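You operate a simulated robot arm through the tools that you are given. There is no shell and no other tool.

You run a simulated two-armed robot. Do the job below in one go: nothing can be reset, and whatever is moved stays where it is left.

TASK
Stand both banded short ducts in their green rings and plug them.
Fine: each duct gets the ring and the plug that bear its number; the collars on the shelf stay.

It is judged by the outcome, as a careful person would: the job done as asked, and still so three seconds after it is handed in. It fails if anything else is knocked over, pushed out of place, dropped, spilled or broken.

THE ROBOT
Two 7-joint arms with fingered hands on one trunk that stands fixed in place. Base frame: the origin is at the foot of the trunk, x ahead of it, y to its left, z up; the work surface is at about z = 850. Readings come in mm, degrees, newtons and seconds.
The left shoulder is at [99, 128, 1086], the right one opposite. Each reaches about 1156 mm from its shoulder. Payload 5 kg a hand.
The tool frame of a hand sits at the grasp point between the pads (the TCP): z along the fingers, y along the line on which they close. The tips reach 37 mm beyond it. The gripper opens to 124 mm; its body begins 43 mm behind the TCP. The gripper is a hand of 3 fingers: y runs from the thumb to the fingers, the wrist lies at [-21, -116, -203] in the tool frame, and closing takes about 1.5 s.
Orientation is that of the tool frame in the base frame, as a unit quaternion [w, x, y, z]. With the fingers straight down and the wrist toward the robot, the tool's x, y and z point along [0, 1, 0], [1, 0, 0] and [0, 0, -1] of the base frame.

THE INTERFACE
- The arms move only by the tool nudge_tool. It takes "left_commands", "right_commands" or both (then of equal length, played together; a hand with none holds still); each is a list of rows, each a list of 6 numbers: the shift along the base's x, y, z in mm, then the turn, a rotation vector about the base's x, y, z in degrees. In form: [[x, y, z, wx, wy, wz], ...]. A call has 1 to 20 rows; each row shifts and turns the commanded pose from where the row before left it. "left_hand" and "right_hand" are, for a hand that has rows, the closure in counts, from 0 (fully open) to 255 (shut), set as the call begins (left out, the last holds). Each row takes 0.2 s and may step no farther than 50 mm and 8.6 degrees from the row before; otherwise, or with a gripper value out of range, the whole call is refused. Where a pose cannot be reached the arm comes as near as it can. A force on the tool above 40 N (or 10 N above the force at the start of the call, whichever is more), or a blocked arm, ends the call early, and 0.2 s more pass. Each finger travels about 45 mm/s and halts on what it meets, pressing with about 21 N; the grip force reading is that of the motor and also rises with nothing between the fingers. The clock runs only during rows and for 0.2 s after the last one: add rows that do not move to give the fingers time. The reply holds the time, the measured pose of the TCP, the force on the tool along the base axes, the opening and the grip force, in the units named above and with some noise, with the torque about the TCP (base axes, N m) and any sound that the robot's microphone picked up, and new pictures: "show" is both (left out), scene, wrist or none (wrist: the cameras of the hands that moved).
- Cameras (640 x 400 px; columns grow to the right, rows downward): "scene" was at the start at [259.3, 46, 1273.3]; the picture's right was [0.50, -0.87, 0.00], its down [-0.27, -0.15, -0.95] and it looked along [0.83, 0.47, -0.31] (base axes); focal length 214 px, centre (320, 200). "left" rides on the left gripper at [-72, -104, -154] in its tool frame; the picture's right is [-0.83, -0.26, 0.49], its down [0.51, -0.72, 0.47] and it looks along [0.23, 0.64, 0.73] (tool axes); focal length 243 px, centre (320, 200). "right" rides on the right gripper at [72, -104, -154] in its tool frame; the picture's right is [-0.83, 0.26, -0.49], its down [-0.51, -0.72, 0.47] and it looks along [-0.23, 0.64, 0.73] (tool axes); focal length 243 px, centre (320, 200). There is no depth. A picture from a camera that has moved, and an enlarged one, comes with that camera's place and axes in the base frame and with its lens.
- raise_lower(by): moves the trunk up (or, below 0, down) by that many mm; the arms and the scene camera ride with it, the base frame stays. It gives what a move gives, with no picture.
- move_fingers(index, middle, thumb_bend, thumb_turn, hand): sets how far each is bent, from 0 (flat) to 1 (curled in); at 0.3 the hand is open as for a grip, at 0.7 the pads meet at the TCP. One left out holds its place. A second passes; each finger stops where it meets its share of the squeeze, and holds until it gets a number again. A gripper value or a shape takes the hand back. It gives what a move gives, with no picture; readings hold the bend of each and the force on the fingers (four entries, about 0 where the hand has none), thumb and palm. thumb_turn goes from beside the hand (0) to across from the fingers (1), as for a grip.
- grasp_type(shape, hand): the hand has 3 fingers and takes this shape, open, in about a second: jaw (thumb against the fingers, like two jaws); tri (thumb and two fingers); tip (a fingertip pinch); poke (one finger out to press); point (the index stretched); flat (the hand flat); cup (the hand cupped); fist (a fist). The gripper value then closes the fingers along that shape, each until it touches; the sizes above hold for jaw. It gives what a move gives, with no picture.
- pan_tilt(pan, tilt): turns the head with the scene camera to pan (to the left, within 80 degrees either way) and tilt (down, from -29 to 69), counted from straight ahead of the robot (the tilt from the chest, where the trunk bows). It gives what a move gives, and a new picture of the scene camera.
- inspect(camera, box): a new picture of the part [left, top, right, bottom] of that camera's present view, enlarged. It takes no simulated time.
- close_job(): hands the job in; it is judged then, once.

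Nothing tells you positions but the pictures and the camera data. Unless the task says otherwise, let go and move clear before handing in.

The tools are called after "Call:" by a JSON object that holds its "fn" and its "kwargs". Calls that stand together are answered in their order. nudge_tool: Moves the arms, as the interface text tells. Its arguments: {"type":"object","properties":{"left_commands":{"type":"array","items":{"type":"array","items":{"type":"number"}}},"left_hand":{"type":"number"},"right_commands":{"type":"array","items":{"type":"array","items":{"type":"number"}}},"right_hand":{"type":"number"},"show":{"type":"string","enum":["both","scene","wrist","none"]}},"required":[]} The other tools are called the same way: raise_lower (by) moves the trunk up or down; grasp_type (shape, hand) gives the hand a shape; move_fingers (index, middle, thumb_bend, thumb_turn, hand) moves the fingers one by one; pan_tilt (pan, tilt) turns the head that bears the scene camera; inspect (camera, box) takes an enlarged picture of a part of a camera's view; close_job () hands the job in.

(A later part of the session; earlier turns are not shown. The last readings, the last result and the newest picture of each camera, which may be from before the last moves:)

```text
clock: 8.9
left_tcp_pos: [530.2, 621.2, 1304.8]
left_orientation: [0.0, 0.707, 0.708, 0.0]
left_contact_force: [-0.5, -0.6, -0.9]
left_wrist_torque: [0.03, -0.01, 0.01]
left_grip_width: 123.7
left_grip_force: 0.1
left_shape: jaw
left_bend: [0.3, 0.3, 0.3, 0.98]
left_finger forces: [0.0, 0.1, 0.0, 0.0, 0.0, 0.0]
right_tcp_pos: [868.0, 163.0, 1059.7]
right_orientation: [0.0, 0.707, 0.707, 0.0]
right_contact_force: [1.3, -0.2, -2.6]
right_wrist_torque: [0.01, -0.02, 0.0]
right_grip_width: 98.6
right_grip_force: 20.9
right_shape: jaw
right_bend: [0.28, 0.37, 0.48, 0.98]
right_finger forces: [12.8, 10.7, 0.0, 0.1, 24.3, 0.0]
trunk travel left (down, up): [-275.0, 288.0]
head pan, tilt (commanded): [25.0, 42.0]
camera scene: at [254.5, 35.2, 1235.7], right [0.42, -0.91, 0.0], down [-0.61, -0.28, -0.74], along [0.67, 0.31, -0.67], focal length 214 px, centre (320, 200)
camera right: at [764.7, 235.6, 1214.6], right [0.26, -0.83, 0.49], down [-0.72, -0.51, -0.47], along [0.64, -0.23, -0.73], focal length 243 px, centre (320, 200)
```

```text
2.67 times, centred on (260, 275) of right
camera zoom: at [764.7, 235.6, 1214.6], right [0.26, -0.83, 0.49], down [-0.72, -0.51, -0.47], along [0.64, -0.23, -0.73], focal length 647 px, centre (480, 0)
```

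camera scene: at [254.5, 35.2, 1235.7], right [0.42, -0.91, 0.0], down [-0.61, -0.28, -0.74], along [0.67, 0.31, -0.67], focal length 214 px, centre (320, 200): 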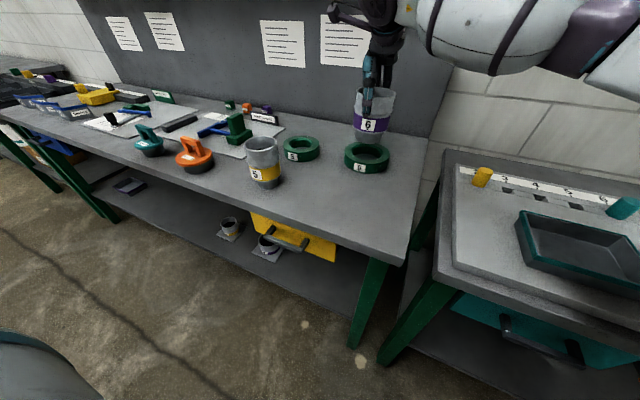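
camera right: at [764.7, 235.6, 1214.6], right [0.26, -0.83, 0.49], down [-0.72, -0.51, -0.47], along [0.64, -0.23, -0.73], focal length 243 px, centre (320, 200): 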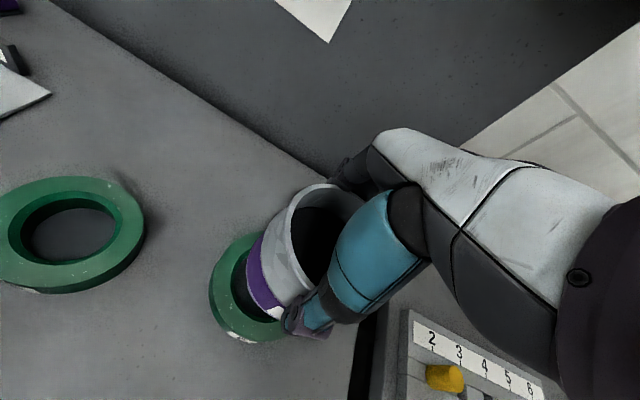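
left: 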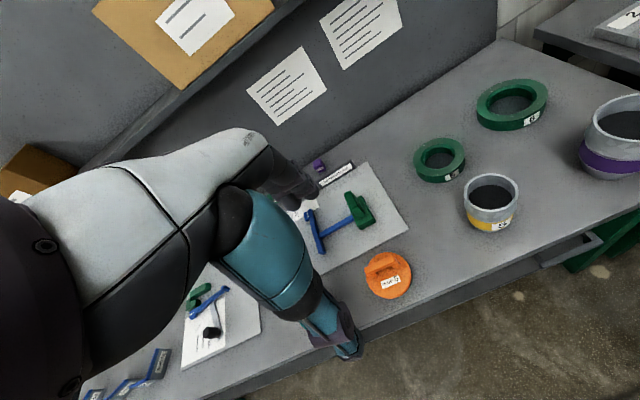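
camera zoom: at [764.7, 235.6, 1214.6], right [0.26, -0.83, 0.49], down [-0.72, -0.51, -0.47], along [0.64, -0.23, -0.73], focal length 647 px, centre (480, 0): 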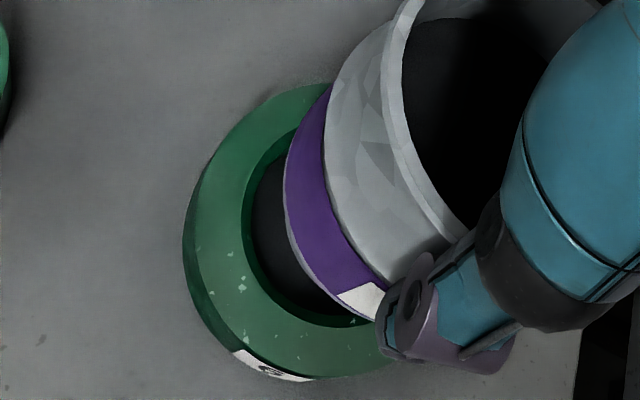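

Alignment looks close. I'll lower so the spigot hangs just above the ring top, where the comparison is more direct.

Call:
{"fn": "nudge_tool", "kwargs": {"right_commands": [[0, 0, -11, 0, 0, 0], [0, 0, -11, 0, 0, 0], [0, 0, -10, 0, 0, 0], [0, 0, 0, 0, 0, 0]], "show": "none"}}

Call:
{"fn": "inspect", "kwargs": {"camera": "left", "box": [488, 70, 568, 135]}}

Call:
{"fn": "inspect", "kwargs": {"camera": "scene", "box": [338, 110, 398, 176]}}

Call:
{"fn": "inspect", "kwargs": {"camera": "right", "box": [200, 200, 320, 350]}}

```text
clock: 9.9
left_tcp_pos: [529.4, 619.5, 1303.0]
left_orientation: [0.0, 0.707, 0.707, 0.0]
left_contact_force: [0.2, -0.4, 0.2]
left_wrist_torque: [0.01, 0.01, 0.0]
left_grip_width: 123.3
left_grip_force: 0.0
left_shape: jaw
left_bend: [0.3, 0.3, 0.3, 0.98]
left_finger forces: [0.2, 0.0, 0.0, 0.1, 0.1, 0.1]
right_tcp_pos: [870.4, 163.0, 1029.6]
right_orientation: [0.0, 0.706, 0.708, 0.0]
right_contact_force: [0.1, -0.2, -2.1]
right_wrist_torque: [-0.02, -0.02, 0.05]
right_grip_width: 98.6
right_grip_force: 20.5
right_shape: jaw
right_bend: [0.28, 0.37, 0.48, 0.98]
right_finger forces: [12.7, 10.7, 0.0, 0.1, 24.3, 0.0]
trunk travel left (down, up): [-275.0, 288.0]
head pan, tilt (commanded): [25.0, 42.0]
```

```text
6.15 times, centred on (528, 102) of left
camera zoom: at [424.6, 548.8, 1457.5], right [-0.26, -0.83, -0.49], down [-0.72, 0.51, -0.47], along [0.64, 0.23, -0.73], focal length 1493 px, centre (-960, 800)
```

zoom: 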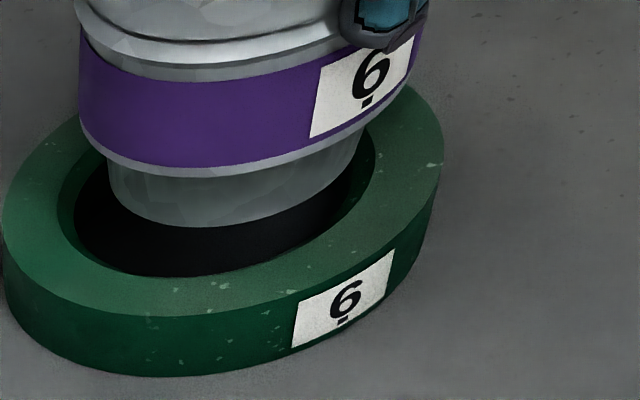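

```text
6.06 times, centred on (368, 143) of scene
camera zoom: at [254.2, 35.1, 1235.8], right [0.42, -0.91, 0.0], down [-0.61, -0.28, -0.74], along [0.67, 0.31, -0.67], focal length 1300 px, centre (29, 546)
```

zoom: 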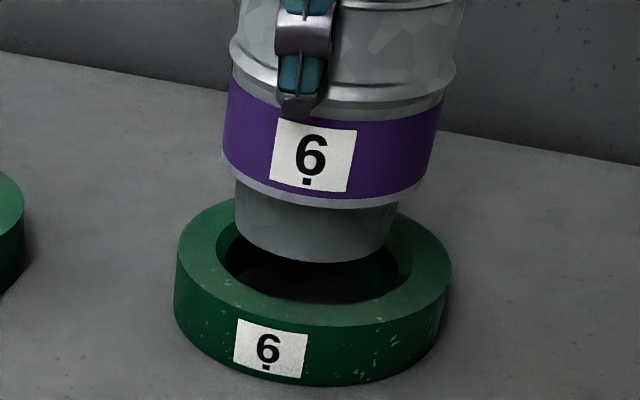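

```text
2.67 times, centred on (260, 275) of right
camera zoom: at [765.0, 235.2, 1183.8], right [0.26, -0.83, 0.49], down [-0.72, -0.51, -0.47], along [0.64, -0.23, -0.73], focal length 647 px, centre (480, 0)
```

zoom: 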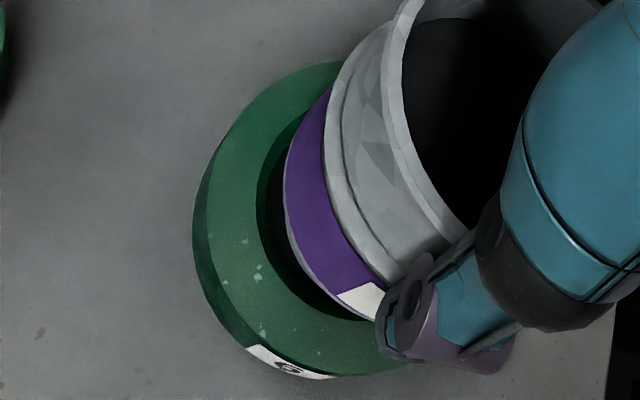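

The spigot is within a couple of mm of the hole axis, and the chamfer is generous. I'll nudge (+1.5, +1) and lower slowly watching forces.

Call:
{"fn": "nudge_tool", "kwargs": {"right_commands": [[1.5, 1, 0, 0, 0, 0], [0, 0, -6, 0, 0, 0], [0, 0, -6, 0, 0, 0], [0, 0, -6, 0, 0, 0], [0, 0, -4, 0, 0, 0], [0, 0, 0, 0, 0, 0]], "show": "none"}}

Call:
{"fn": "inspect", "kwargs": {"camera": "left", "box": [488, 70, 568, 135]}}

Call:
{"fn": "inspect", "kwargs": {"camera": "scene", "box": [338, 110, 398, 176]}}

```text
clock: 11.3
left_tcp_pos: [529.5, 621.4, 1303.9]
left_orientation: [0.0, 0.707, 0.707, 0.0]
left_contact_force: [-0.2, 0.0, 0.3]
left_wrist_torque: [-0.01, -0.01, -0.02]
left_grip_width: 123.5
left_grip_force: 0.1
left_shape: jaw
left_bend: [0.3, 0.3, 0.3, 0.98]
left_finger forces: [0.0, 0.1, 0.0, 0.1, 0.0, 0.0]
right_tcp_pos: [869.9, 163.6, 1006.9]
right_orientation: [0.0, 0.707, 0.707, 0.0]
right_contact_force: [-0.7, 0.1, -2.7]
right_wrist_torque: [-0.02, 0.0, 0.01]
right_grip_width: 98.9
right_grip_force: 21.5
right_shape: jaw
right_bend: [0.28, 0.37, 0.48, 0.98]
right_finger forces: [12.8, 10.7, 0.0, 0.0, 24.3, 0.0]
trunk travel left (down, up): [-275.0, 288.0]
head pan, tilt (commanded): [25.0, 42.0]
```

```text
6.15 times, centred on (528, 102) of left
camera zoom: at [424.7, 548.8, 1457.5], right [-0.26, -0.83, -0.49], down [-0.72, 0.51, -0.47], along [0.64, 0.23, -0.73], focal length 1493 px, centre (-960, 800)
```

zoom: 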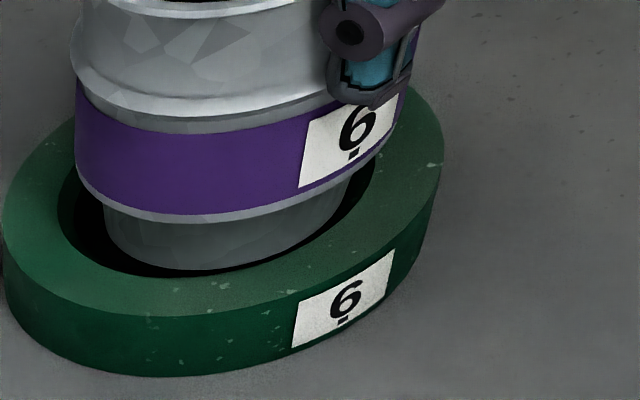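

```text
6.06 times, centred on (368, 143) of scene
camera zoom: at [254.3, 35.1, 1235.8], right [0.42, -0.91, 0.0], down [-0.61, -0.28, -0.74], along [0.67, 0.31, -0.67], focal length 1300 px, centre (29, 546)
```

zoom: 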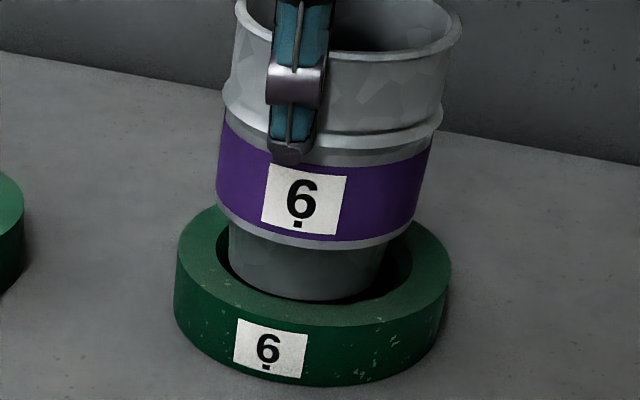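

Comparing views again, the ring is only ~35 mm tall (top z≈885), which puts ring 6 at about x=875, so the duct sits ~6 mm short in x. I'll rise slightly, shift +6 mm in x, and look again.

Call:
{"fn": "nudge_tool", "kwargs": {"right_commands": [[0, 0, 4, 0, 0, 0], [3, 0, 0, 0, 0, 0], [3, 0, 0, 0, 0, 0], [0, 0, 0, 0, 0, 0]], "show": "none"}}

Call:
{"fn": "inspect", "kwargs": {"camera": "left", "box": [488, 70, 568, 135]}}

Call:
{"fn": "inspect", "kwargs": {"camera": "scene", "box": [338, 110, 398, 176]}}

Call:
{"fn": "inspect", "kwargs": {"camera": "right", "box": [200, 200, 320, 350]}}

```text
clock: 12.3
left_tcp_pos: [529.4, 620.7, 1303.6]
left_orientation: [0.0, 0.707, 0.707, 0.0]
left_contact_force: [1.2, 0.6, 0.0]
left_wrist_torque: [0.03, -0.01, 0.0]
left_grip_width: 123.8
left_grip_force: 0.1
left_shape: jaw
left_bend: [0.3, 0.3, 0.3, 0.98]
left_finger forces: [0.1, 0.1, 0.1, 0.1, 0.1, 0.1]
right_tcp_pos: [877.0, 163.8, 1012.2]
right_orientation: [0.0, 0.707, 0.707, 0.0]
right_contact_force: [-0.5, -1.0, -2.6]
right_wrist_torque: [-0.01, -0.01, -0.01]
right_grip_width: 98.5
right_grip_force: 21.2
right_shape: jaw
right_bend: [0.28, 0.37, 0.48, 0.98]
right_finger forces: [12.8, 10.7, 0.0, 0.0, 24.3, 0.0]
trunk travel left (down, up): [-275.0, 288.0]
head pan, tilt (commanded): [25.0, 42.0]
```

```text
6.15 times, centred on (528, 102) of left
camera zoom: at [424.7, 548.8, 1457.5], right [-0.26, -0.83, -0.49], down [-0.72, 0.51, -0.47], along [0.64, 0.23, -0.73], focal length 1493 px, centre (-960, 800)
```

zoom: 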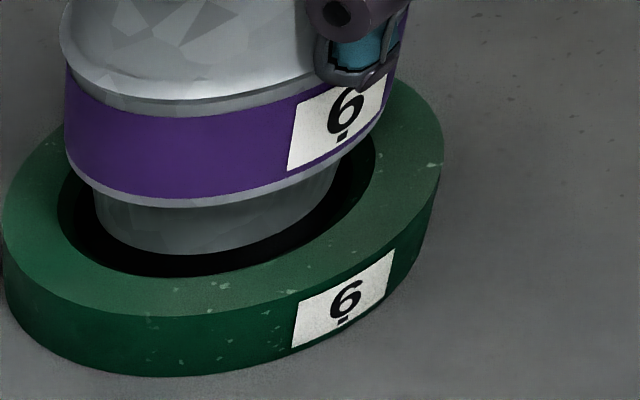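

```text
6.06 times, centred on (368, 143) of scene
camera zoom: at [254.3, 35.1, 1235.8], right [0.42, -0.91, 0.0], down [-0.61, -0.28, -0.74], along [0.67, 0.31, -0.67], focal length 1300 px, centre (29, 546)
```

zoom: 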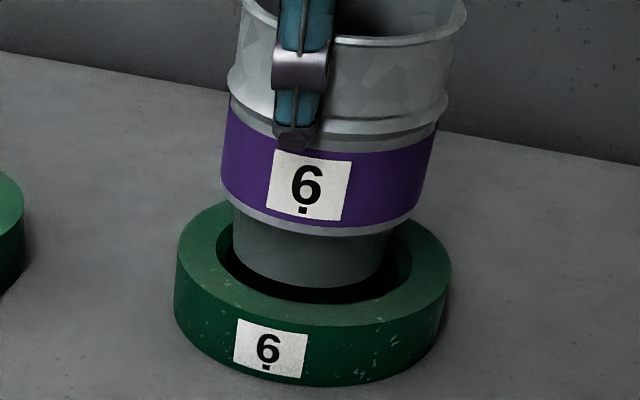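

```text
2.67 times, centred on (260, 275) of right
camera zoom: at [771.2, 236.5, 1165.9], right [0.26, -0.83, 0.49], down [-0.72, -0.51, -0.47], along [0.64, -0.23, -0.73], focal length 647 px, centre (480, 0)
```

zoom: 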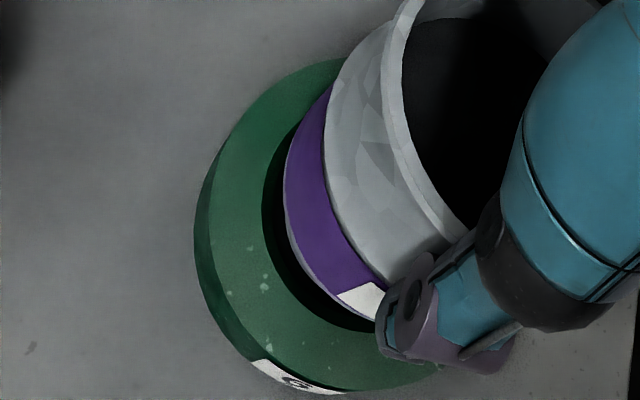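

Now spigot and hole look concentric in both views. I'll lower it slowly into the ring until I feel the seat.

Call:
{"fn": "nudge_tool", "kwargs": {"right_commands": [[0, 0, -5, 0, 0, 0], [0, 0, -5, 0, 0, 0], [0, 0, -4, 0, 0, 0], [0, 0, -4, 0, 0, 0], [0, 0, 0, 0, 0, 0]], "show": "none"}}

Call:
{"fn": "inspect", "kwargs": {"camera": "left", "box": [488, 70, 568, 135]}}

Call:
{"fn": "inspect", "kwargs": {"camera": "scene", "box": [338, 110, 398, 176]}}

```text
clock: 13.5
left_tcp_pos: [529.9, 621.4, 1304.8]
left_orientation: [0.0, 0.707, 0.707, 0.0]
left_contact_force: [0.1, 0.2, 0.8]
left_wrist_torque: [0.0, -0.01, 0.01]
left_grip_width: 123.4
left_grip_force: 0.0
left_shape: jaw
left_bend: [0.3, 0.3, 0.3, 0.98]
left_finger forces: [0.1, 0.0, 0.0, 0.0, 0.0, 0.0]
right_tcp_pos: [875.7, 164.9, 994.6]
right_orientation: [0.0, 0.707, 0.708, 0.0]
right_contact_force: [-0.1, -1.3, -3.1]
right_wrist_torque: [0.02, 0.02, 0.03]
right_grip_width: 98.7
right_grip_force: 21.6
right_shape: jaw
right_bend: [0.28, 0.37, 0.48, 0.98]
right_finger forces: [12.7, 10.8, 0.0, 0.0, 24.3, 0.0]
trunk travel left (down, up): [-275.0, 288.0]
head pan, tilt (commanded): [25.0, 42.0]
```

```text
6.15 times, centred on (528, 102) of left
camera zoom: at [424.8, 548.8, 1457.5], right [-0.26, -0.83, -0.49], down [-0.72, 0.51, -0.47], along [0.64, 0.23, -0.73], focal length 1493 px, centre (-960, 800)
```

zoom: 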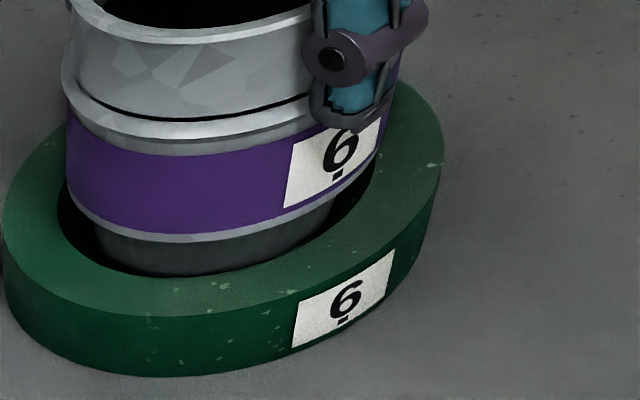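

```text
6.06 times, centred on (368, 143) of scene
camera zoom: at [254.3, 35.1, 1235.8], right [0.42, -0.91, 0.0], down [-0.61, -0.28, -0.74], along [0.67, 0.31, -0.67], focal length 1300 px, centre (29, 546)
```

zoom: 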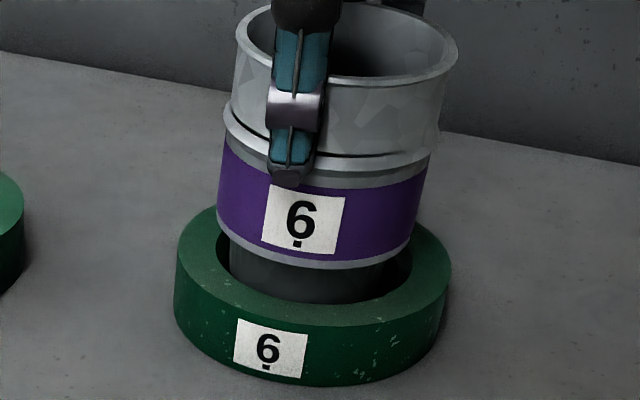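

No side contact; the spigot is inside the hole. Continuing down in small steps.

Call:
{"fn": "nudge_tool", "kwargs": {"right_commands": [[0, 0, -4, 0, 0, 0], [0, 0, -4, 0, 0, 0], [0, 0, -3, 0, 0, 0], [0, 0, -2, 0, 0, 0], [0, 0, -2, 0, 0, 0], [0, 0, 0, 0, 0, 0]], "show": "none"}}

Call:
{"fn": "inspect", "kwargs": {"camera": "left", "box": [488, 70, 568, 135]}}

Call:
{"fn": "inspect", "kwargs": {"camera": "scene", "box": [338, 110, 398, 176]}}

```text
clock: 14.9
left_tcp_pos: [530.3, 621.3, 1303.3]
left_orientation: [0.0, 0.707, 0.707, 0.0]
left_contact_force: [0.3, 0.4, -1.0]
left_wrist_torque: [-0.02, -0.04, -0.01]
left_grip_width: 123.9
left_grip_force: 0.1
left_shape: jaw
left_bend: [0.3, 0.3, 0.3, 0.98]
left_finger forces: [0.0, 0.0, 0.0, 0.1, 0.0, 0.0]
right_tcp_pos: [875.6, 163.6, 979.9]
right_orientation: [0.0, 0.706, 0.708, 0.0]
right_contact_force: [-0.2, 0.0, -2.5]
right_wrist_torque: [0.0, 0.02, -0.01]
right_grip_width: 98.6
right_grip_force: 20.7
right_shape: jaw
right_bend: [0.28, 0.37, 0.48, 0.98]
right_finger forces: [12.7, 10.6, 0.0, 0.0, 24.4, 0.0]
trunk travel left (down, up): [-275.0, 288.0]
head pan, tilt (commanded): [25.0, 42.0]
```

```text
6.15 times, centred on (528, 102) of left
camera zoom: at [424.8, 548.8, 1457.5], right [-0.26, -0.83, -0.49], down [-0.72, 0.51, -0.47], along [0.64, 0.23, -0.73], focal length 1493 px, centre (-960, 800)
```

zoom: 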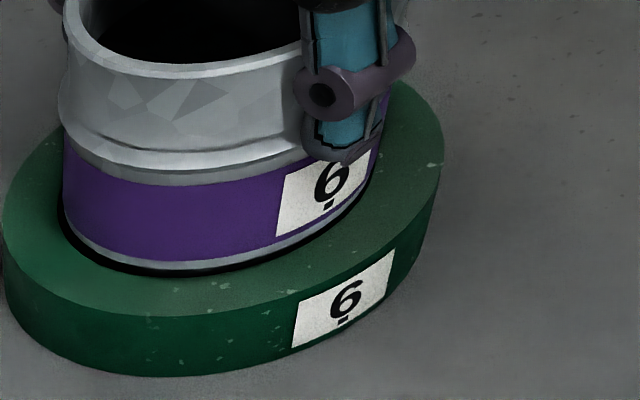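

```text
6.06 times, centred on (368, 143) of scene
camera zoom: at [254.4, 35.1, 1235.8], right [0.42, -0.91, 0.0], down [-0.61, -0.28, -0.74], along [0.67, 0.31, -0.67], focal length 1300 px, centre (29, 546)
```

zoom: 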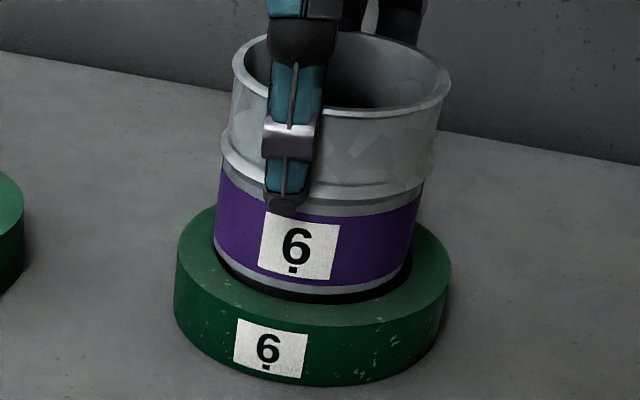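

The shoulder is about to meet the ring's chamfer. Continuing with 2 mm steps.

Call:
{"fn": "nudge_tool", "kwargs": {"right_commands": [[0, 0, -2, 0, 0, 0], [0, 0, -2, 0, 0, 0], [0, 0, -2, 0, 0, 0], [0, 0, 0, 0, 0, 0]], "show": "none"}}

Call:
{"fn": "inspect", "kwargs": {"camera": "left", "box": [488, 70, 568, 135]}}

Call:
{"fn": "inspect", "kwargs": {"camera": "scene", "box": [338, 110, 398, 176]}}

```text
clock: 15.9
left_tcp_pos: [527.5, 620.4, 1304.3]
left_orientation: [0.001, 0.707, 0.707, 0.0]
left_contact_force: [-0.7, -0.4, 0.5]
left_wrist_torque: [0.03, 0.02, 0.02]
left_grip_width: 123.7
left_grip_force: 0.0
left_shape: jaw
left_bend: [0.3, 0.3, 0.3, 0.98]
left_finger forces: [0.0, 0.0, 0.1, 0.0, 0.0, 0.0]
right_tcp_pos: [873.9, 164.9, 976.2]
right_orientation: [0.0, 0.707, 0.707, 0.002]
right_contact_force: [1.6, 5.0, 16.1]
right_wrist_torque: [-0.08, -0.22, -0.02]
right_grip_width: 98.2
right_grip_force: 20.8
right_shape: jaw
right_bend: [0.28, 0.37, 0.48, 0.98]
right_finger forces: [13.1, 10.8, 0.1, 0.1, 24.7, 0.1]
trunk travel left (down, up): [-275.0, 288.0]
head pan, tilt (commanded): [25.0, 42.0]
```

```text
6.15 times, centred on (528, 102) of left
camera zoom: at [422.6, 548.9, 1458.2], right [-0.26, -0.83, -0.49], down [-0.72, 0.51, -0.47], along [0.64, 0.23, -0.73], focal length 1493 px, centre (-960, 800)
```

zoom: 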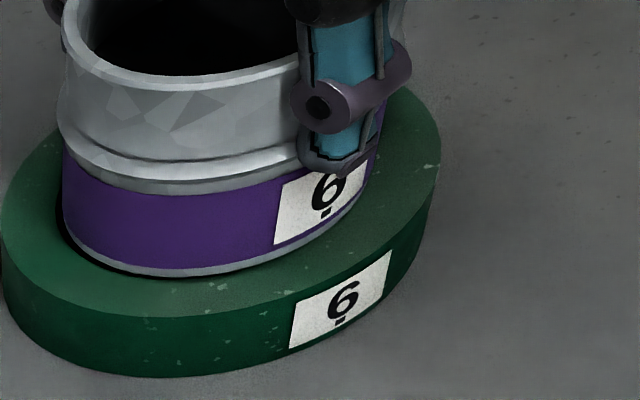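

```text
6.06 times, centred on (368, 143) of scene
camera zoom: at [252.5, 35.2, 1236.3], right [0.42, -0.91, 0.0], down [-0.61, -0.28, -0.74], along [0.67, 0.31, -0.67], focal length 1300 px, centre (29, 546)
```

zoom: 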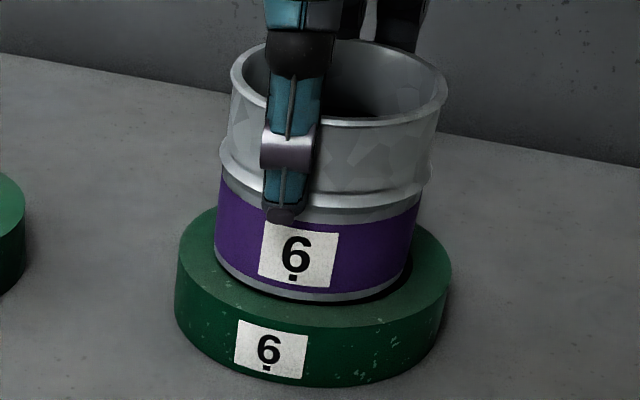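

Contact: about 18 N up with a push toward +y, so the shoulder rides on the −y side of the chamfer. I'll relieve it, shift a little +y/+x and settle again.

Call:
{"fn": "nudge_tool", "kwargs": {"right_commands": [[0, 0, 1.5, 0, 0, 0], [0.5, 1.5, 0, 0, 0, 0], [0, 0, -1, 0, 0, 0], [0, 0, -1, 0, 0, 0], [0, 0, 0, 0, 0, 0]], "show": "none"}}

Call:
{"fn": "inspect", "kwargs": {"camera": "left", "box": [488, 70, 568, 135]}}

Call:
{"fn": "inspect", "kwargs": {"camera": "scene", "box": [338, 110, 398, 176]}}

```text
clock: 17.1
left_tcp_pos: [526.6, 620.2, 1305.2]
left_orientation: [0.0, 0.707, 0.707, 0.0]
left_contact_force: [0.8, -0.1, -0.1]
left_wrist_torque: [-0.01, -0.01, -0.02]
left_grip_width: 123.8
left_grip_force: 0.0
left_shape: jaw
left_bend: [0.3, 0.3, 0.3, 0.98]
left_finger forces: [0.0, 0.1, 0.0, 0.0, 0.0, 0.0]
right_tcp_pos: [874.7, 165.5, 975.0]
right_orientation: [0.0, 0.707, 0.707, 0.001]
right_contact_force: [-1.0, 1.8, 17.7]
right_wrist_torque: [-0.18, -0.38, -0.01]
right_grip_width: 98.0
right_grip_force: 20.7
right_shape: jaw
right_bend: [0.28, 0.37, 0.48, 0.98]
right_finger forces: [11.2, 10.8, 0.0, 0.0, 25.5, 0.0]
trunk travel left (down, up): [-275.0, 288.0]
head pan, tilt (commanded): [25.0, 42.0]
```

```text
6.15 times, centred on (528, 102) of left
camera zoom: at [421.9, 548.4, 1458.5], right [-0.26, -0.83, -0.49], down [-0.72, 0.51, -0.47], along [0.64, 0.23, -0.73], focal length 1493 px, centre (-960, 800)
```

zoom: 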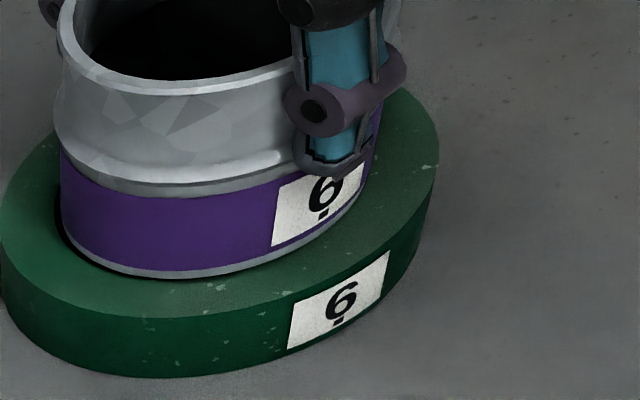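

```text
6.06 times, centred on (368, 143) of scene
camera zoom: at [251.9, 34.8, 1236.3], right [0.42, -0.91, 0.0], down [-0.6, -0.28, -0.74], along [0.67, 0.31, -0.67], focal length 1300 px, centre (29, 546)
```

zoom: 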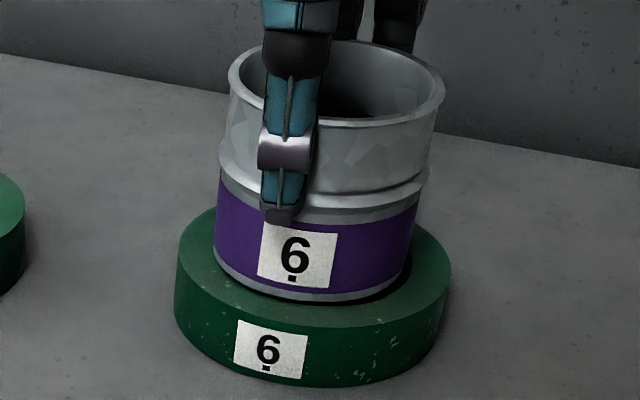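

Contact centre is now toward +x/−y. One more small centring shift (−1.5, +1), then settle.

Call:
{"fn": "nudge_tool", "kwargs": {"right_commands": [[0, 0, 1.5, 0, 0, 0], [-1.5, 1, 0, 0, 0, 0], [0, 0, -1, 0, 0, 0], [0, 0, -1, 0, 0, 0], [0, 0, 0, 0, 0, 0]], "show": "none"}}

Call:
{"fn": "inspect", "kwargs": {"camera": "left", "box": [488, 70, 568, 135]}}

Call:
{"fn": "inspect", "kwargs": {"camera": "scene", "box": [338, 110, 398, 176]}}

```text
clock: 18.3
left_tcp_pos: [527.9, 619.9, 1305.0]
left_orientation: [0.001, 0.708, 0.707, 0.001]
left_contact_force: [-0.2, 0.6, 0.3]
left_wrist_torque: [0.0, 0.0, -0.03]
left_grip_width: 123.7
left_grip_force: 0.1
left_shape: jaw
left_bend: [0.3, 0.3, 0.3, 0.98]
left_finger forces: [0.1, 0.0, 0.0, 0.0, 0.1, 0.0]
right_tcp_pos: [875.2, 167.3, 974.2]
right_orientation: [0.0, 0.707, 0.707, 0.002]
right_contact_force: [6.3, -0.5, 20.1]
right_wrist_torque: [-0.21, -0.43, -0.03]
right_grip_width: 97.9
right_grip_force: 21.2
right_shape: jaw
right_bend: [0.28, 0.36, 0.49, 0.99]
right_finger forces: [12.7, 12.0, 0.1, 0.0, 21.6, 0.0]
trunk travel left (down, up): [-275.0, 288.0]
head pan, tilt (commanded): [25.0, 42.0]
```

```text
6.15 times, centred on (528, 102) of left
camera zoom: at [422.5, 548.0, 1458.5], right [-0.26, -0.83, -0.49], down [-0.72, 0.51, -0.47], along [0.64, 0.23, -0.73], focal length 1493 px, centre (-960, 800)
```

zoom: 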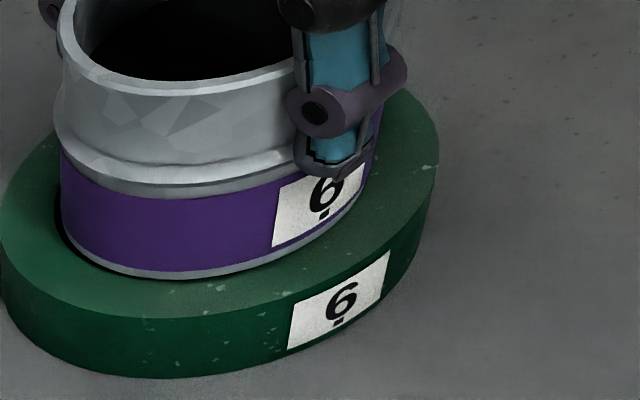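

```text
6.06 times, centred on (368, 143) of scene
camera zoom: at [252.4, 34.4, 1236.3], right [0.42, -0.91, 0.0], down [-0.61, -0.28, -0.74], along [0.67, 0.31, -0.67], focal length 1300 px, centre (29, 546)
```

zoom: 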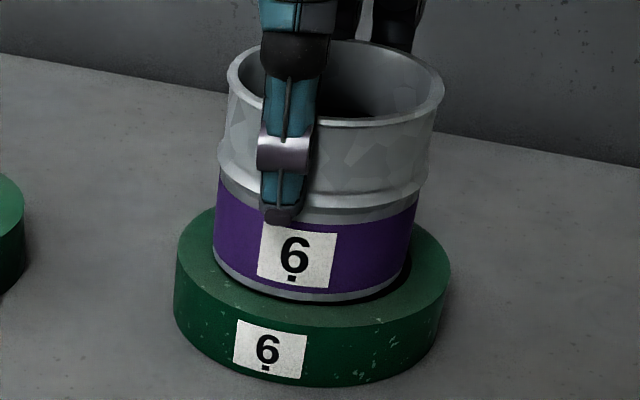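

The hole now locates the duct sideways, so it is in the ring. I'll relax the load and open the fingers individually so the index clears the rim.

Call:
{"fn": "nudge_tool", "kwargs": {"right_commands": [[0.8, -0.3, 0.8, 0, 0, 0], [0.5, 0, 0.5, 0, 0, 0], [0, 0, 0, 0, 0, 0]], "show": "none"}}

Call:
{"fn": "move_fingers", "kwargs": {"hand": "right", "index": 0.2, "middle": 0.2, "thumb_bend": 0.3}}

Call:
{"fn": "inspect", "kwargs": {"camera": "left", "box": [470, 40, 580, 135]}}

Call:
{"fn": "inspect", "kwargs": {"camera": "scene", "box": [328, 100, 404, 176]}}

```text
clock: 19.1
left_tcp_pos: [527.5, 619.1, 1304.0]
left_orientation: [0.0, 0.708, 0.707, 0.0]
left_contact_force: [-1.0, 0.0, -0.2]
left_wrist_torque: [0.0, 0.0, -0.04]
left_grip_width: 123.5
left_grip_force: 0.1
left_shape: jaw
left_bend: [0.3, 0.3, 0.3, 0.98]
left_finger forces: [0.0, 0.0, 0.0, 0.1, 0.1, 0.0]
right_tcp_pos: [873.4, 167.2, 974.4]
right_orientation: [0.0, 0.706, 0.708, 0.0]
right_contact_force: [1.8, -1.6, 17.9]
right_wrist_torque: [-0.15, -0.42, 0.0]
right_grip_width: 97.8
right_grip_force: 20.9
right_shape: jaw
right_bend: [0.28, 0.36, 0.49, 0.99]
right_finger forces: [11.8, 11.4, 0.0, 0.0, 23.4, 0.0]
trunk travel left (down, up): [-275.0, 288.0]
head pan, tilt (commanded): [25.0, 42.0]
```

```text
clock: 20.1
left_tcp_pos: [529.5, 620.2, 1304.1]
left_orientation: [0.0, 0.707, 0.707, 0.0]
left_contact_force: [0.8, -0.2, 0.9]
left_wrist_torque: [-0.01, -0.01, 0.01]
left_grip_width: 123.7
left_grip_force: 0.1
left_shape: jaw
left_bend: [0.3, 0.3, 0.3, 0.98]
left_finger forces: [0.1, 0.0, 0.1, 0.0, 0.0, 0.0]
right_tcp_pos: [877.6, 167.4, 973.7]
right_orientation: [0.0, 0.707, 0.707, 0.0]
right_contact_force: [-0.3, -0.8, -0.6]
right_wrist_torque: [0.01, -0.02, -0.03]
right_grip_width: 146.4
right_grip_force: 0.0
right_shape: fingers
right_bend: [0.2, 0.2, 0.3, 1.0]
right_finger forces: [0.0, 0.0, 0.1, 0.0, 0.0, 0.1]
trunk travel left (down, up): [-275.0, 288.0]
head pan, tilt (commanded): [25.0, 42.0]
```

```text
4.21 times, centred on (525, 88) of left
camera zoom: at [424.3, 548.7, 1457.7], right [-0.26, -0.83, -0.49], down [-0.72, 0.51, -0.47], along [0.64, 0.23, -0.73], focal length 1022 px, centre (-543, 674)
```

zoom: 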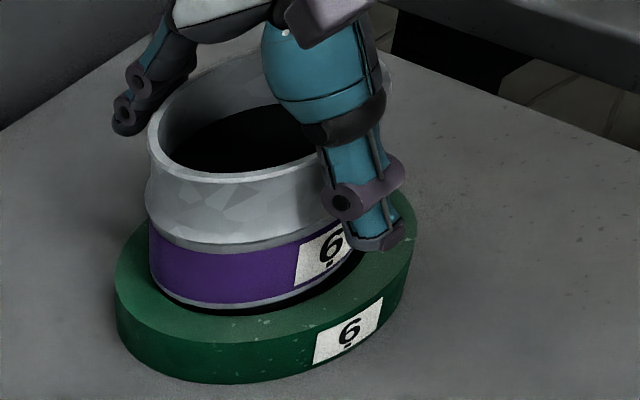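

```text
5.26 times, centred on (366, 138) of scene
camera zoom: at [253.9, 35.0, 1235.9], right [0.42, -0.91, 0.0], down [-0.61, -0.28, -0.74], along [0.67, 0.31, -0.67], focal length 1129 px, centre (78, 526)
```

zoom: 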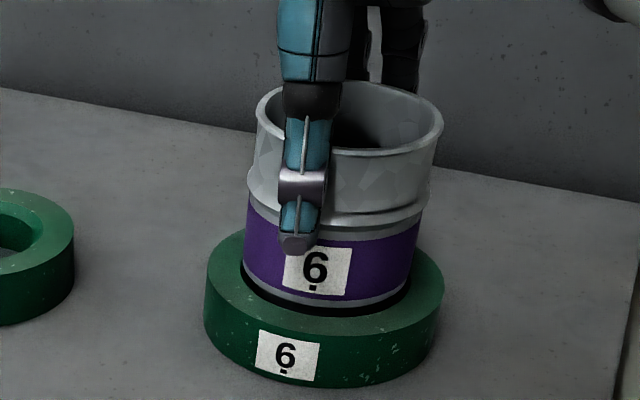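

Duct 6 stands upright in ring 6 and the hand is free. I'll rise straight up, then look at the result.

Call:
{"fn": "nudge_tool", "kwargs": {"right_commands": [[0, 0, 10, 0, 0, 0], [0, 0, 20, 0, 0, 0], [0, 0, 40, 0, 0, 0], [0, 0, 40, 0, 0, 0], [0, 0, 0, 0, 0, 0]], "show": "both"}}

Call:
{"fn": "inspect", "kwargs": {"camera": "scene", "box": [328, 100, 404, 176]}}

Call:
{"fn": "inspect", "kwargs": {"camera": "left", "box": [470, 40, 580, 135]}}

Call:
{"fn": "inspect", "kwargs": {"camera": "right", "box": [200, 180, 360, 340]}}

```text
clock: 21.3
left_tcp_pos: [530.3, 620.9, 1303.2]
left_orientation: [0.0, 0.707, 0.707, 0.0]
left_contact_force: [-0.7, 1.5, -0.5]
left_wrist_torque: [0.0, 0.04, 0.0]
left_grip_width: 123.6
left_grip_force: 0.0
left_shape: jaw
left_bend: [0.3, 0.3, 0.3, 0.98]
left_finger forces: [0.1, 0.0, 0.0, 0.0, 0.0, 0.1]
right_tcp_pos: [877.3, 165.8, 1081.7]
right_orientation: [0.0, 0.706, 0.708, 0.0]
right_contact_force: [0.4, 0.6, 0.4]
right_wrist_torque: [-0.05, 0.02, 0.01]
right_grip_width: 146.3
right_grip_force: 0.0
right_shape: fingers
right_bend: [0.2, 0.2, 0.3, 1.0]
right_finger forces: [0.0, 0.1, 0.1, 0.0, 0.1, 0.0]
trunk travel left (down, up): [-275.0, 288.0]
head pan, tilt (commanded): [25.0, 42.0]
camera scene: at [254.9, 34.8, 1235.6], right [0.42, -0.91, 0.0], down [-0.61, -0.28, -0.74], along [0.67, 0.31, -0.67], focal length 214 px, centre (320, 200)
camera right: at [772.1, 237.6, 1236.4], right [0.26, -0.83, 0.49], down [-0.72, -0.51, -0.47], along [0.64, -0.23, -0.73], focal length 243 px, centre (320, 200)
```

scene: 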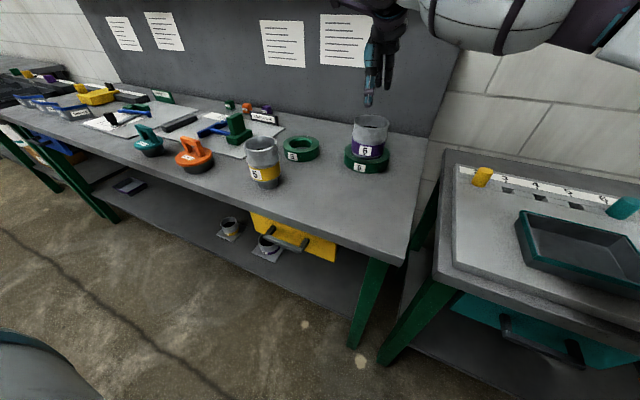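
right: 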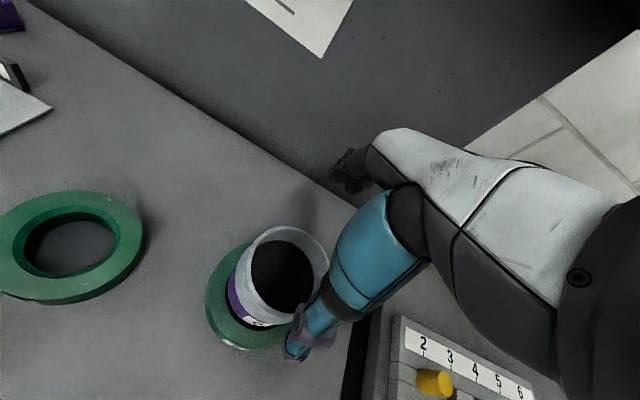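

```text
5.26 times, centred on (366, 138) of scene
camera zoom: at [254.9, 34.8, 1235.6], right [0.42, -0.91, 0.0], down [-0.61, -0.28, -0.74], along [0.67, 0.31, -0.67], focal length 1129 px, centre (78, 526)
```

zoom: 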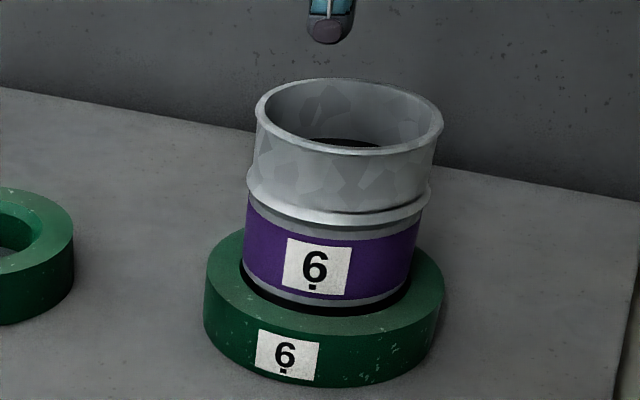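

```text
4.21 times, centred on (525, 88) of left
camera zoom: at [425.5, 548.5, 1457.3], right [-0.26, -0.83, -0.49], down [-0.72, 0.51, -0.47], along [0.64, 0.23, -0.73], focal length 1022 px, centre (-543, 674)
```

zoom: 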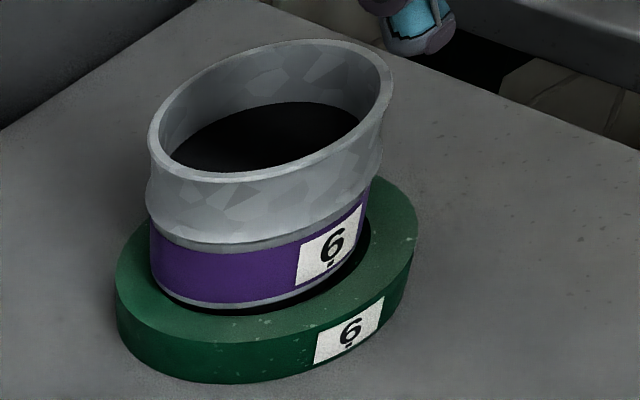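

```text
2.50 times, centred on (280, 260) of right
camera zoom: at [772.1, 237.6, 1236.4], right [0.26, -0.83, 0.49], down [-0.72, -0.51, -0.47], along [0.64, -0.23, -0.73], focal length 606 px, centre (420, 50)
```

zoom: 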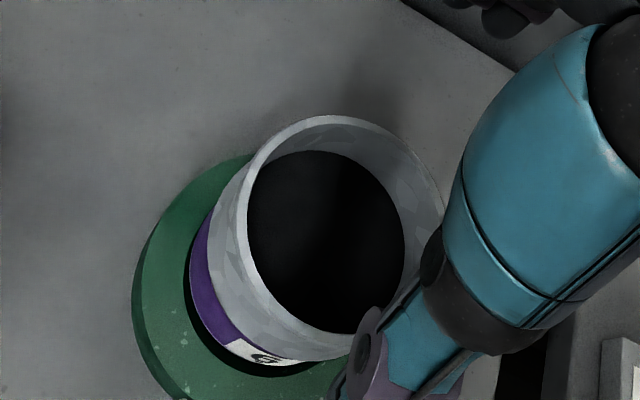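

Duct 6 stands upright in ring 6, rim centre about (876, 162). Next I take the right hand over duct 5 at about (640, 382).

Call:
{"fn": "nudge_tool", "kwargs": {"right_commands": [[-29.6, 27, 2, 0, 0, 0], [-29.6, 27, 2, 0, 0, 0], [-29.6, 27, 2, 0, 0, 0], [-29.6, 27, 0, 0, 0, 0], [-29.6, 27, 0, 0, 0, 0], [-29.6, 27, 0, 0, 0, 0], [-29.6, 27, 0, 0, 0, 0], [-29.6, 27, 0, 0, 0, 0], [0, 0, 0, 0, 0, 0]], "right_hand": 0, "show": "both"}}

Call:
{"fn": "inspect", "kwargs": {"camera": "right", "box": [200, 200, 360, 360]}}

Call:
{"fn": "inspect", "kwargs": {"camera": "left", "box": [430, 100, 560, 240]}}

Call:
{"fn": "inspect", "kwargs": {"camera": "scene", "box": [225, 110, 325, 195]}}

```text
clock: 23.3
left_tcp_pos: [530.4, 619.4, 1303.7]
left_orientation: [0.0, 0.707, 0.707, 0.0]
left_contact_force: [0.8, -0.5, 0.5]
left_wrist_torque: [0.01, 0.0, 0.01]
left_grip_width: 123.8
left_grip_force: 0.1
left_shape: jaw
left_bend: [0.3, 0.3, 0.3, 0.98]
left_finger forces: [0.0, 0.1, 0.0, 0.0, 0.0, 0.1]
right_tcp_pos: [639.2, 381.5, 1088.2]
right_orientation: [0.0, 0.707, 0.707, 0.0]
right_contact_force: [-0.6, 0.8, 0.4]
right_wrist_torque: [0.07, -0.02, -0.04]
right_grip_width: 124.0
right_grip_force: 0.2
right_shape: jaw
right_bend: [0.3, 0.3, 0.3, 0.98]
right_finger forces: [0.0, 0.0, 0.0, 0.0, 0.1, 0.0]
trunk travel left (down, up): [-275.0, 288.0]
head pan, tilt (commanded): [25.0, 42.0]
camera scene: at [254.8, 34.3, 1235.7], right [0.42, -0.91, 0.0], down [-0.61, -0.28, -0.74], along [0.67, 0.31, -0.67], focal length 214 px, centre (320, 200)
camera right: at [534.0, 454.2, 1243.0], right [0.26, -0.83, 0.49], down [-0.72, -0.51, -0.47], along [0.64, -0.23, -0.73], focal length 243 px, centre (320, 200)
```

scene: 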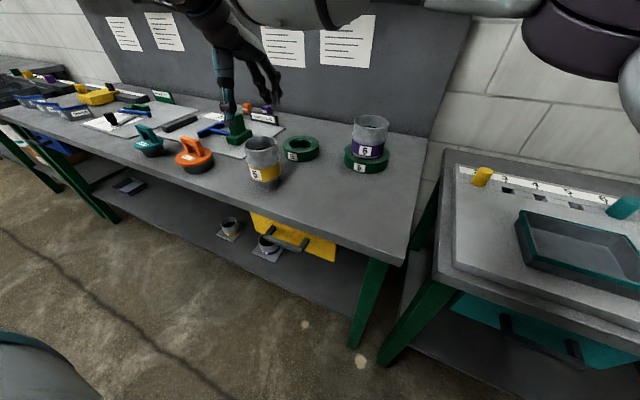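
right: 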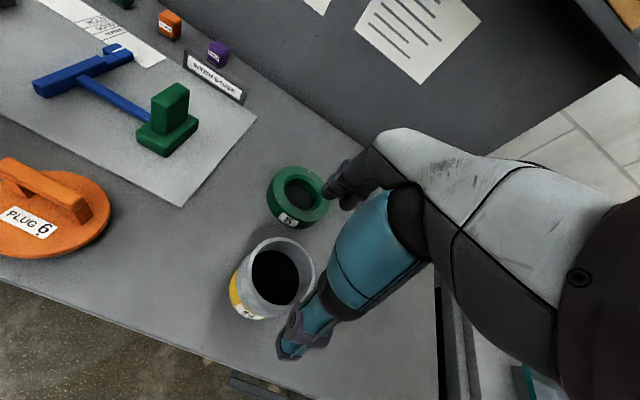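

```text
2.50 times, centred on (280, 280) of right
camera zoom: at [534.0, 454.2, 1243.0], right [0.26, -0.83, 0.49], down [-0.72, -0.51, -0.47], along [0.64, -0.23, -0.73], focal length 606 px, centre (420, 0)
```

zoom: 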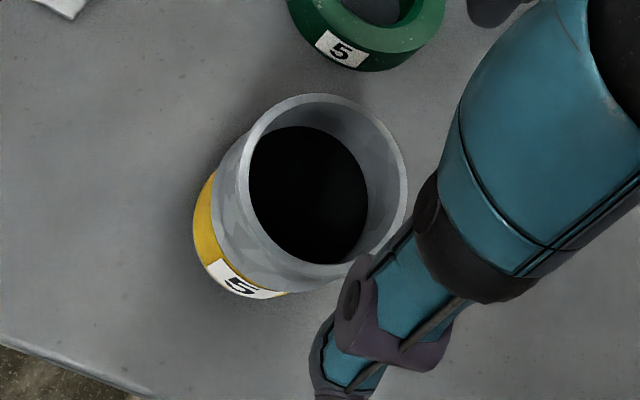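

```text
2.86 times, centred on (495, 170) of left
camera zoom: at [425.3, 547.9, 1457.7], right [-0.26, -0.83, -0.49], down [-0.72, 0.51, -0.47], along [0.64, 0.23, -0.73], focal length 693 px, centre (-180, 286)
```

zoom: 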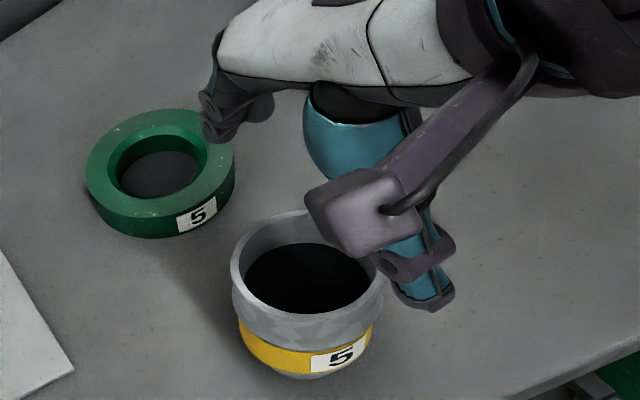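

```text
4.71 times, centred on (275, 152) of scene
camera zoom: at [254.8, 34.3, 1235.7], right [0.42, -0.91, 0.0], down [-0.61, -0.28, -0.74], along [0.67, 0.31, -0.67], focal length 1009 px, centre (532, 424)
```

zoom: 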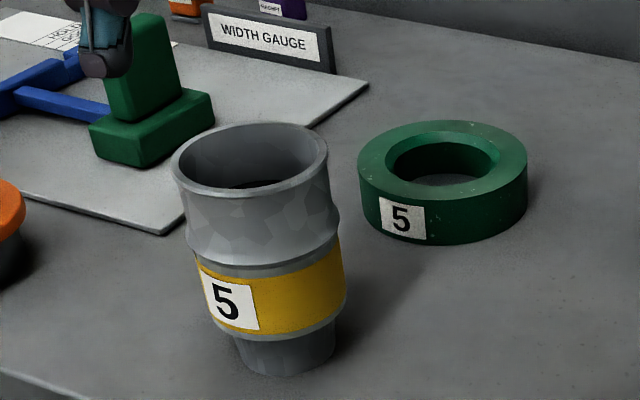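

Duct 5's axis measures about (641.5, 384). I'll centre on it and descend to about 14 mm below its rim, watching finger touch.

Call:
{"fn": "nudge_tool", "kwargs": {"right_commands": [[2, 2, -20, 0, 0, 0], [0, 0, -25, 0, 0, 0], [0, 0, -25, 0, 0, 0], [0, 0, -15, 0, 0, 0], [0, 0, -15, 0, 0, 0], [0, 0, -12, 0, 0, 0], [0, 0, 0, 0, 0, 0]], "show": "both"}}

Call:
{"fn": "inspect", "kwargs": {"camera": "right", "box": [200, 140, 400, 360]}}

Call:
{"fn": "inspect", "kwargs": {"camera": "left", "box": [430, 100, 560, 240]}}

Call:
{"fn": "inspect", "kwargs": {"camera": "scene", "box": [225, 110, 325, 195]}}

```text
clock: 24.9
left_tcp_pos: [529.5, 620.5, 1303.8]
left_orientation: [0.0, 0.707, 0.707, 0.0]
left_contact_force: [-0.6, -0.7, -0.4]
left_wrist_torque: [0.02, -0.01, 0.01]
left_grip_width: 123.5
left_grip_force: 0.0
left_shape: jaw
left_bend: [0.3, 0.3, 0.3, 0.98]
left_finger forces: [0.0, 0.0, 0.0, 0.1, 0.0, 0.0]
right_tcp_pos: [640.2, 383.5, 976.9]
right_orientation: [0.0, 0.707, 0.707, 0.0]
right_contact_force: [0.7, 0.4, -0.4]
right_wrist_torque: [-0.03, 0.01, -0.01]
right_grip_width: 124.1
right_grip_force: 0.1
right_shape: jaw
right_bend: [0.3, 0.3, 0.3, 0.98]
right_finger forces: [0.0, 0.0, 0.0, 0.0, 0.0, 0.0]
trunk travel left (down, up): [-275.0, 288.0]
head pan, tilt (commanded): [25.0, 42.0]
camera scene: at [253.9, 34.9, 1235.9], right [0.42, -0.91, 0.0], down [-0.61, -0.28, -0.74], along [0.67, 0.31, -0.67], focal length 214 px, centre (320, 200)
camera right: at [536.0, 455.9, 1131.3], right [0.26, -0.83, 0.49], down [-0.72, -0.51, -0.47], along [0.64, -0.23, -0.73], focal length 243 px, centre (320, 200)
```

scene: 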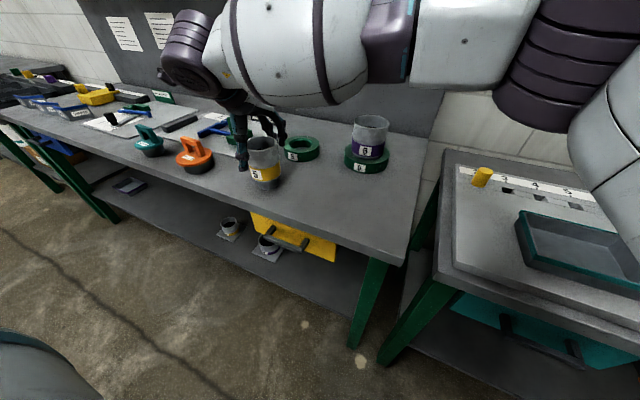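
right: 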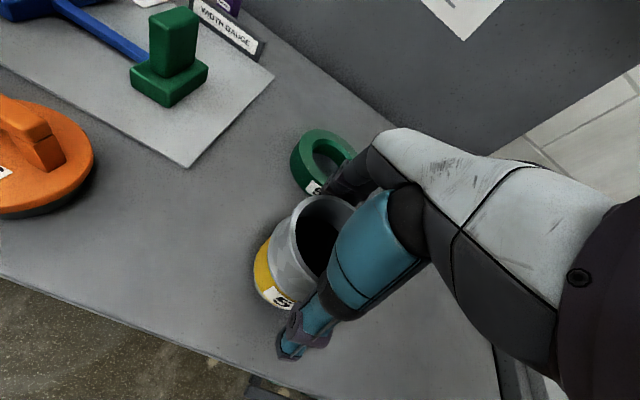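

```text
1.82 times, centred on (300, 250) of right
camera zoom: at [536.0, 455.9, 1131.3], right [0.26, -0.83, 0.49], down [-0.72, -0.51, -0.47], along [0.64, -0.23, -0.73], focal length 441 px, centre (356, 109)
```

zoom: 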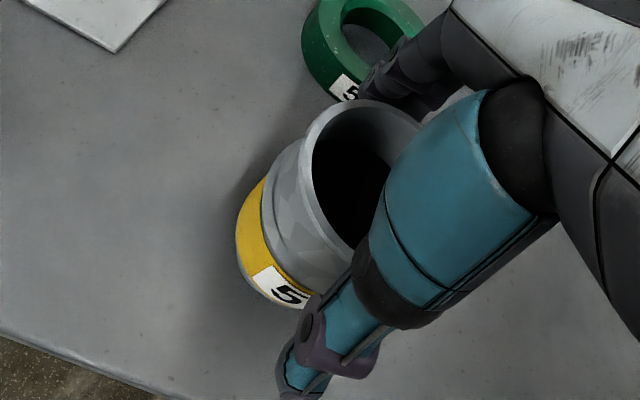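

```text
2.86 times, centred on (495, 170) of left
camera zoom: at [424.2, 548.6, 1457.7], right [-0.26, -0.83, -0.49], down [-0.72, 0.51, -0.47], along [0.64, 0.23, -0.73], focal length 693 px, centre (-180, 286)
```

zoom: 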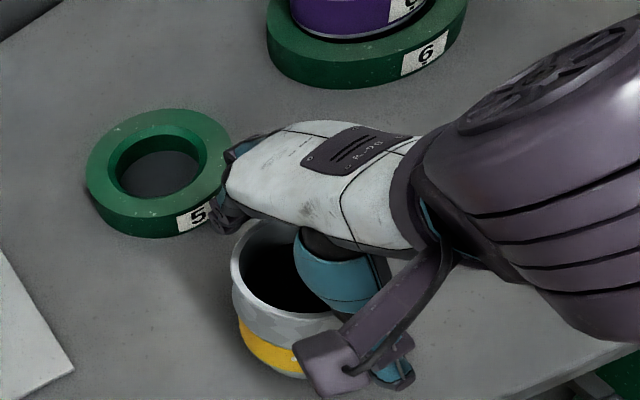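

```text
4.71 times, centred on (275, 152) of scene
camera zoom: at [253.9, 34.9, 1235.9], right [0.42, -0.91, 0.0], down [-0.61, -0.28, -0.74], along [0.67, 0.31, -0.67], focal length 1009 px, centre (532, 424)
```

zoom: 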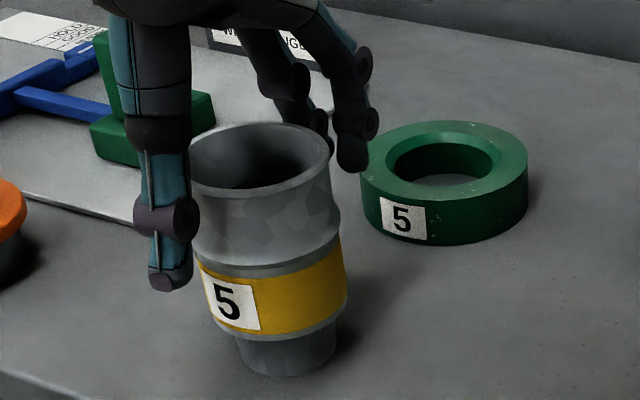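

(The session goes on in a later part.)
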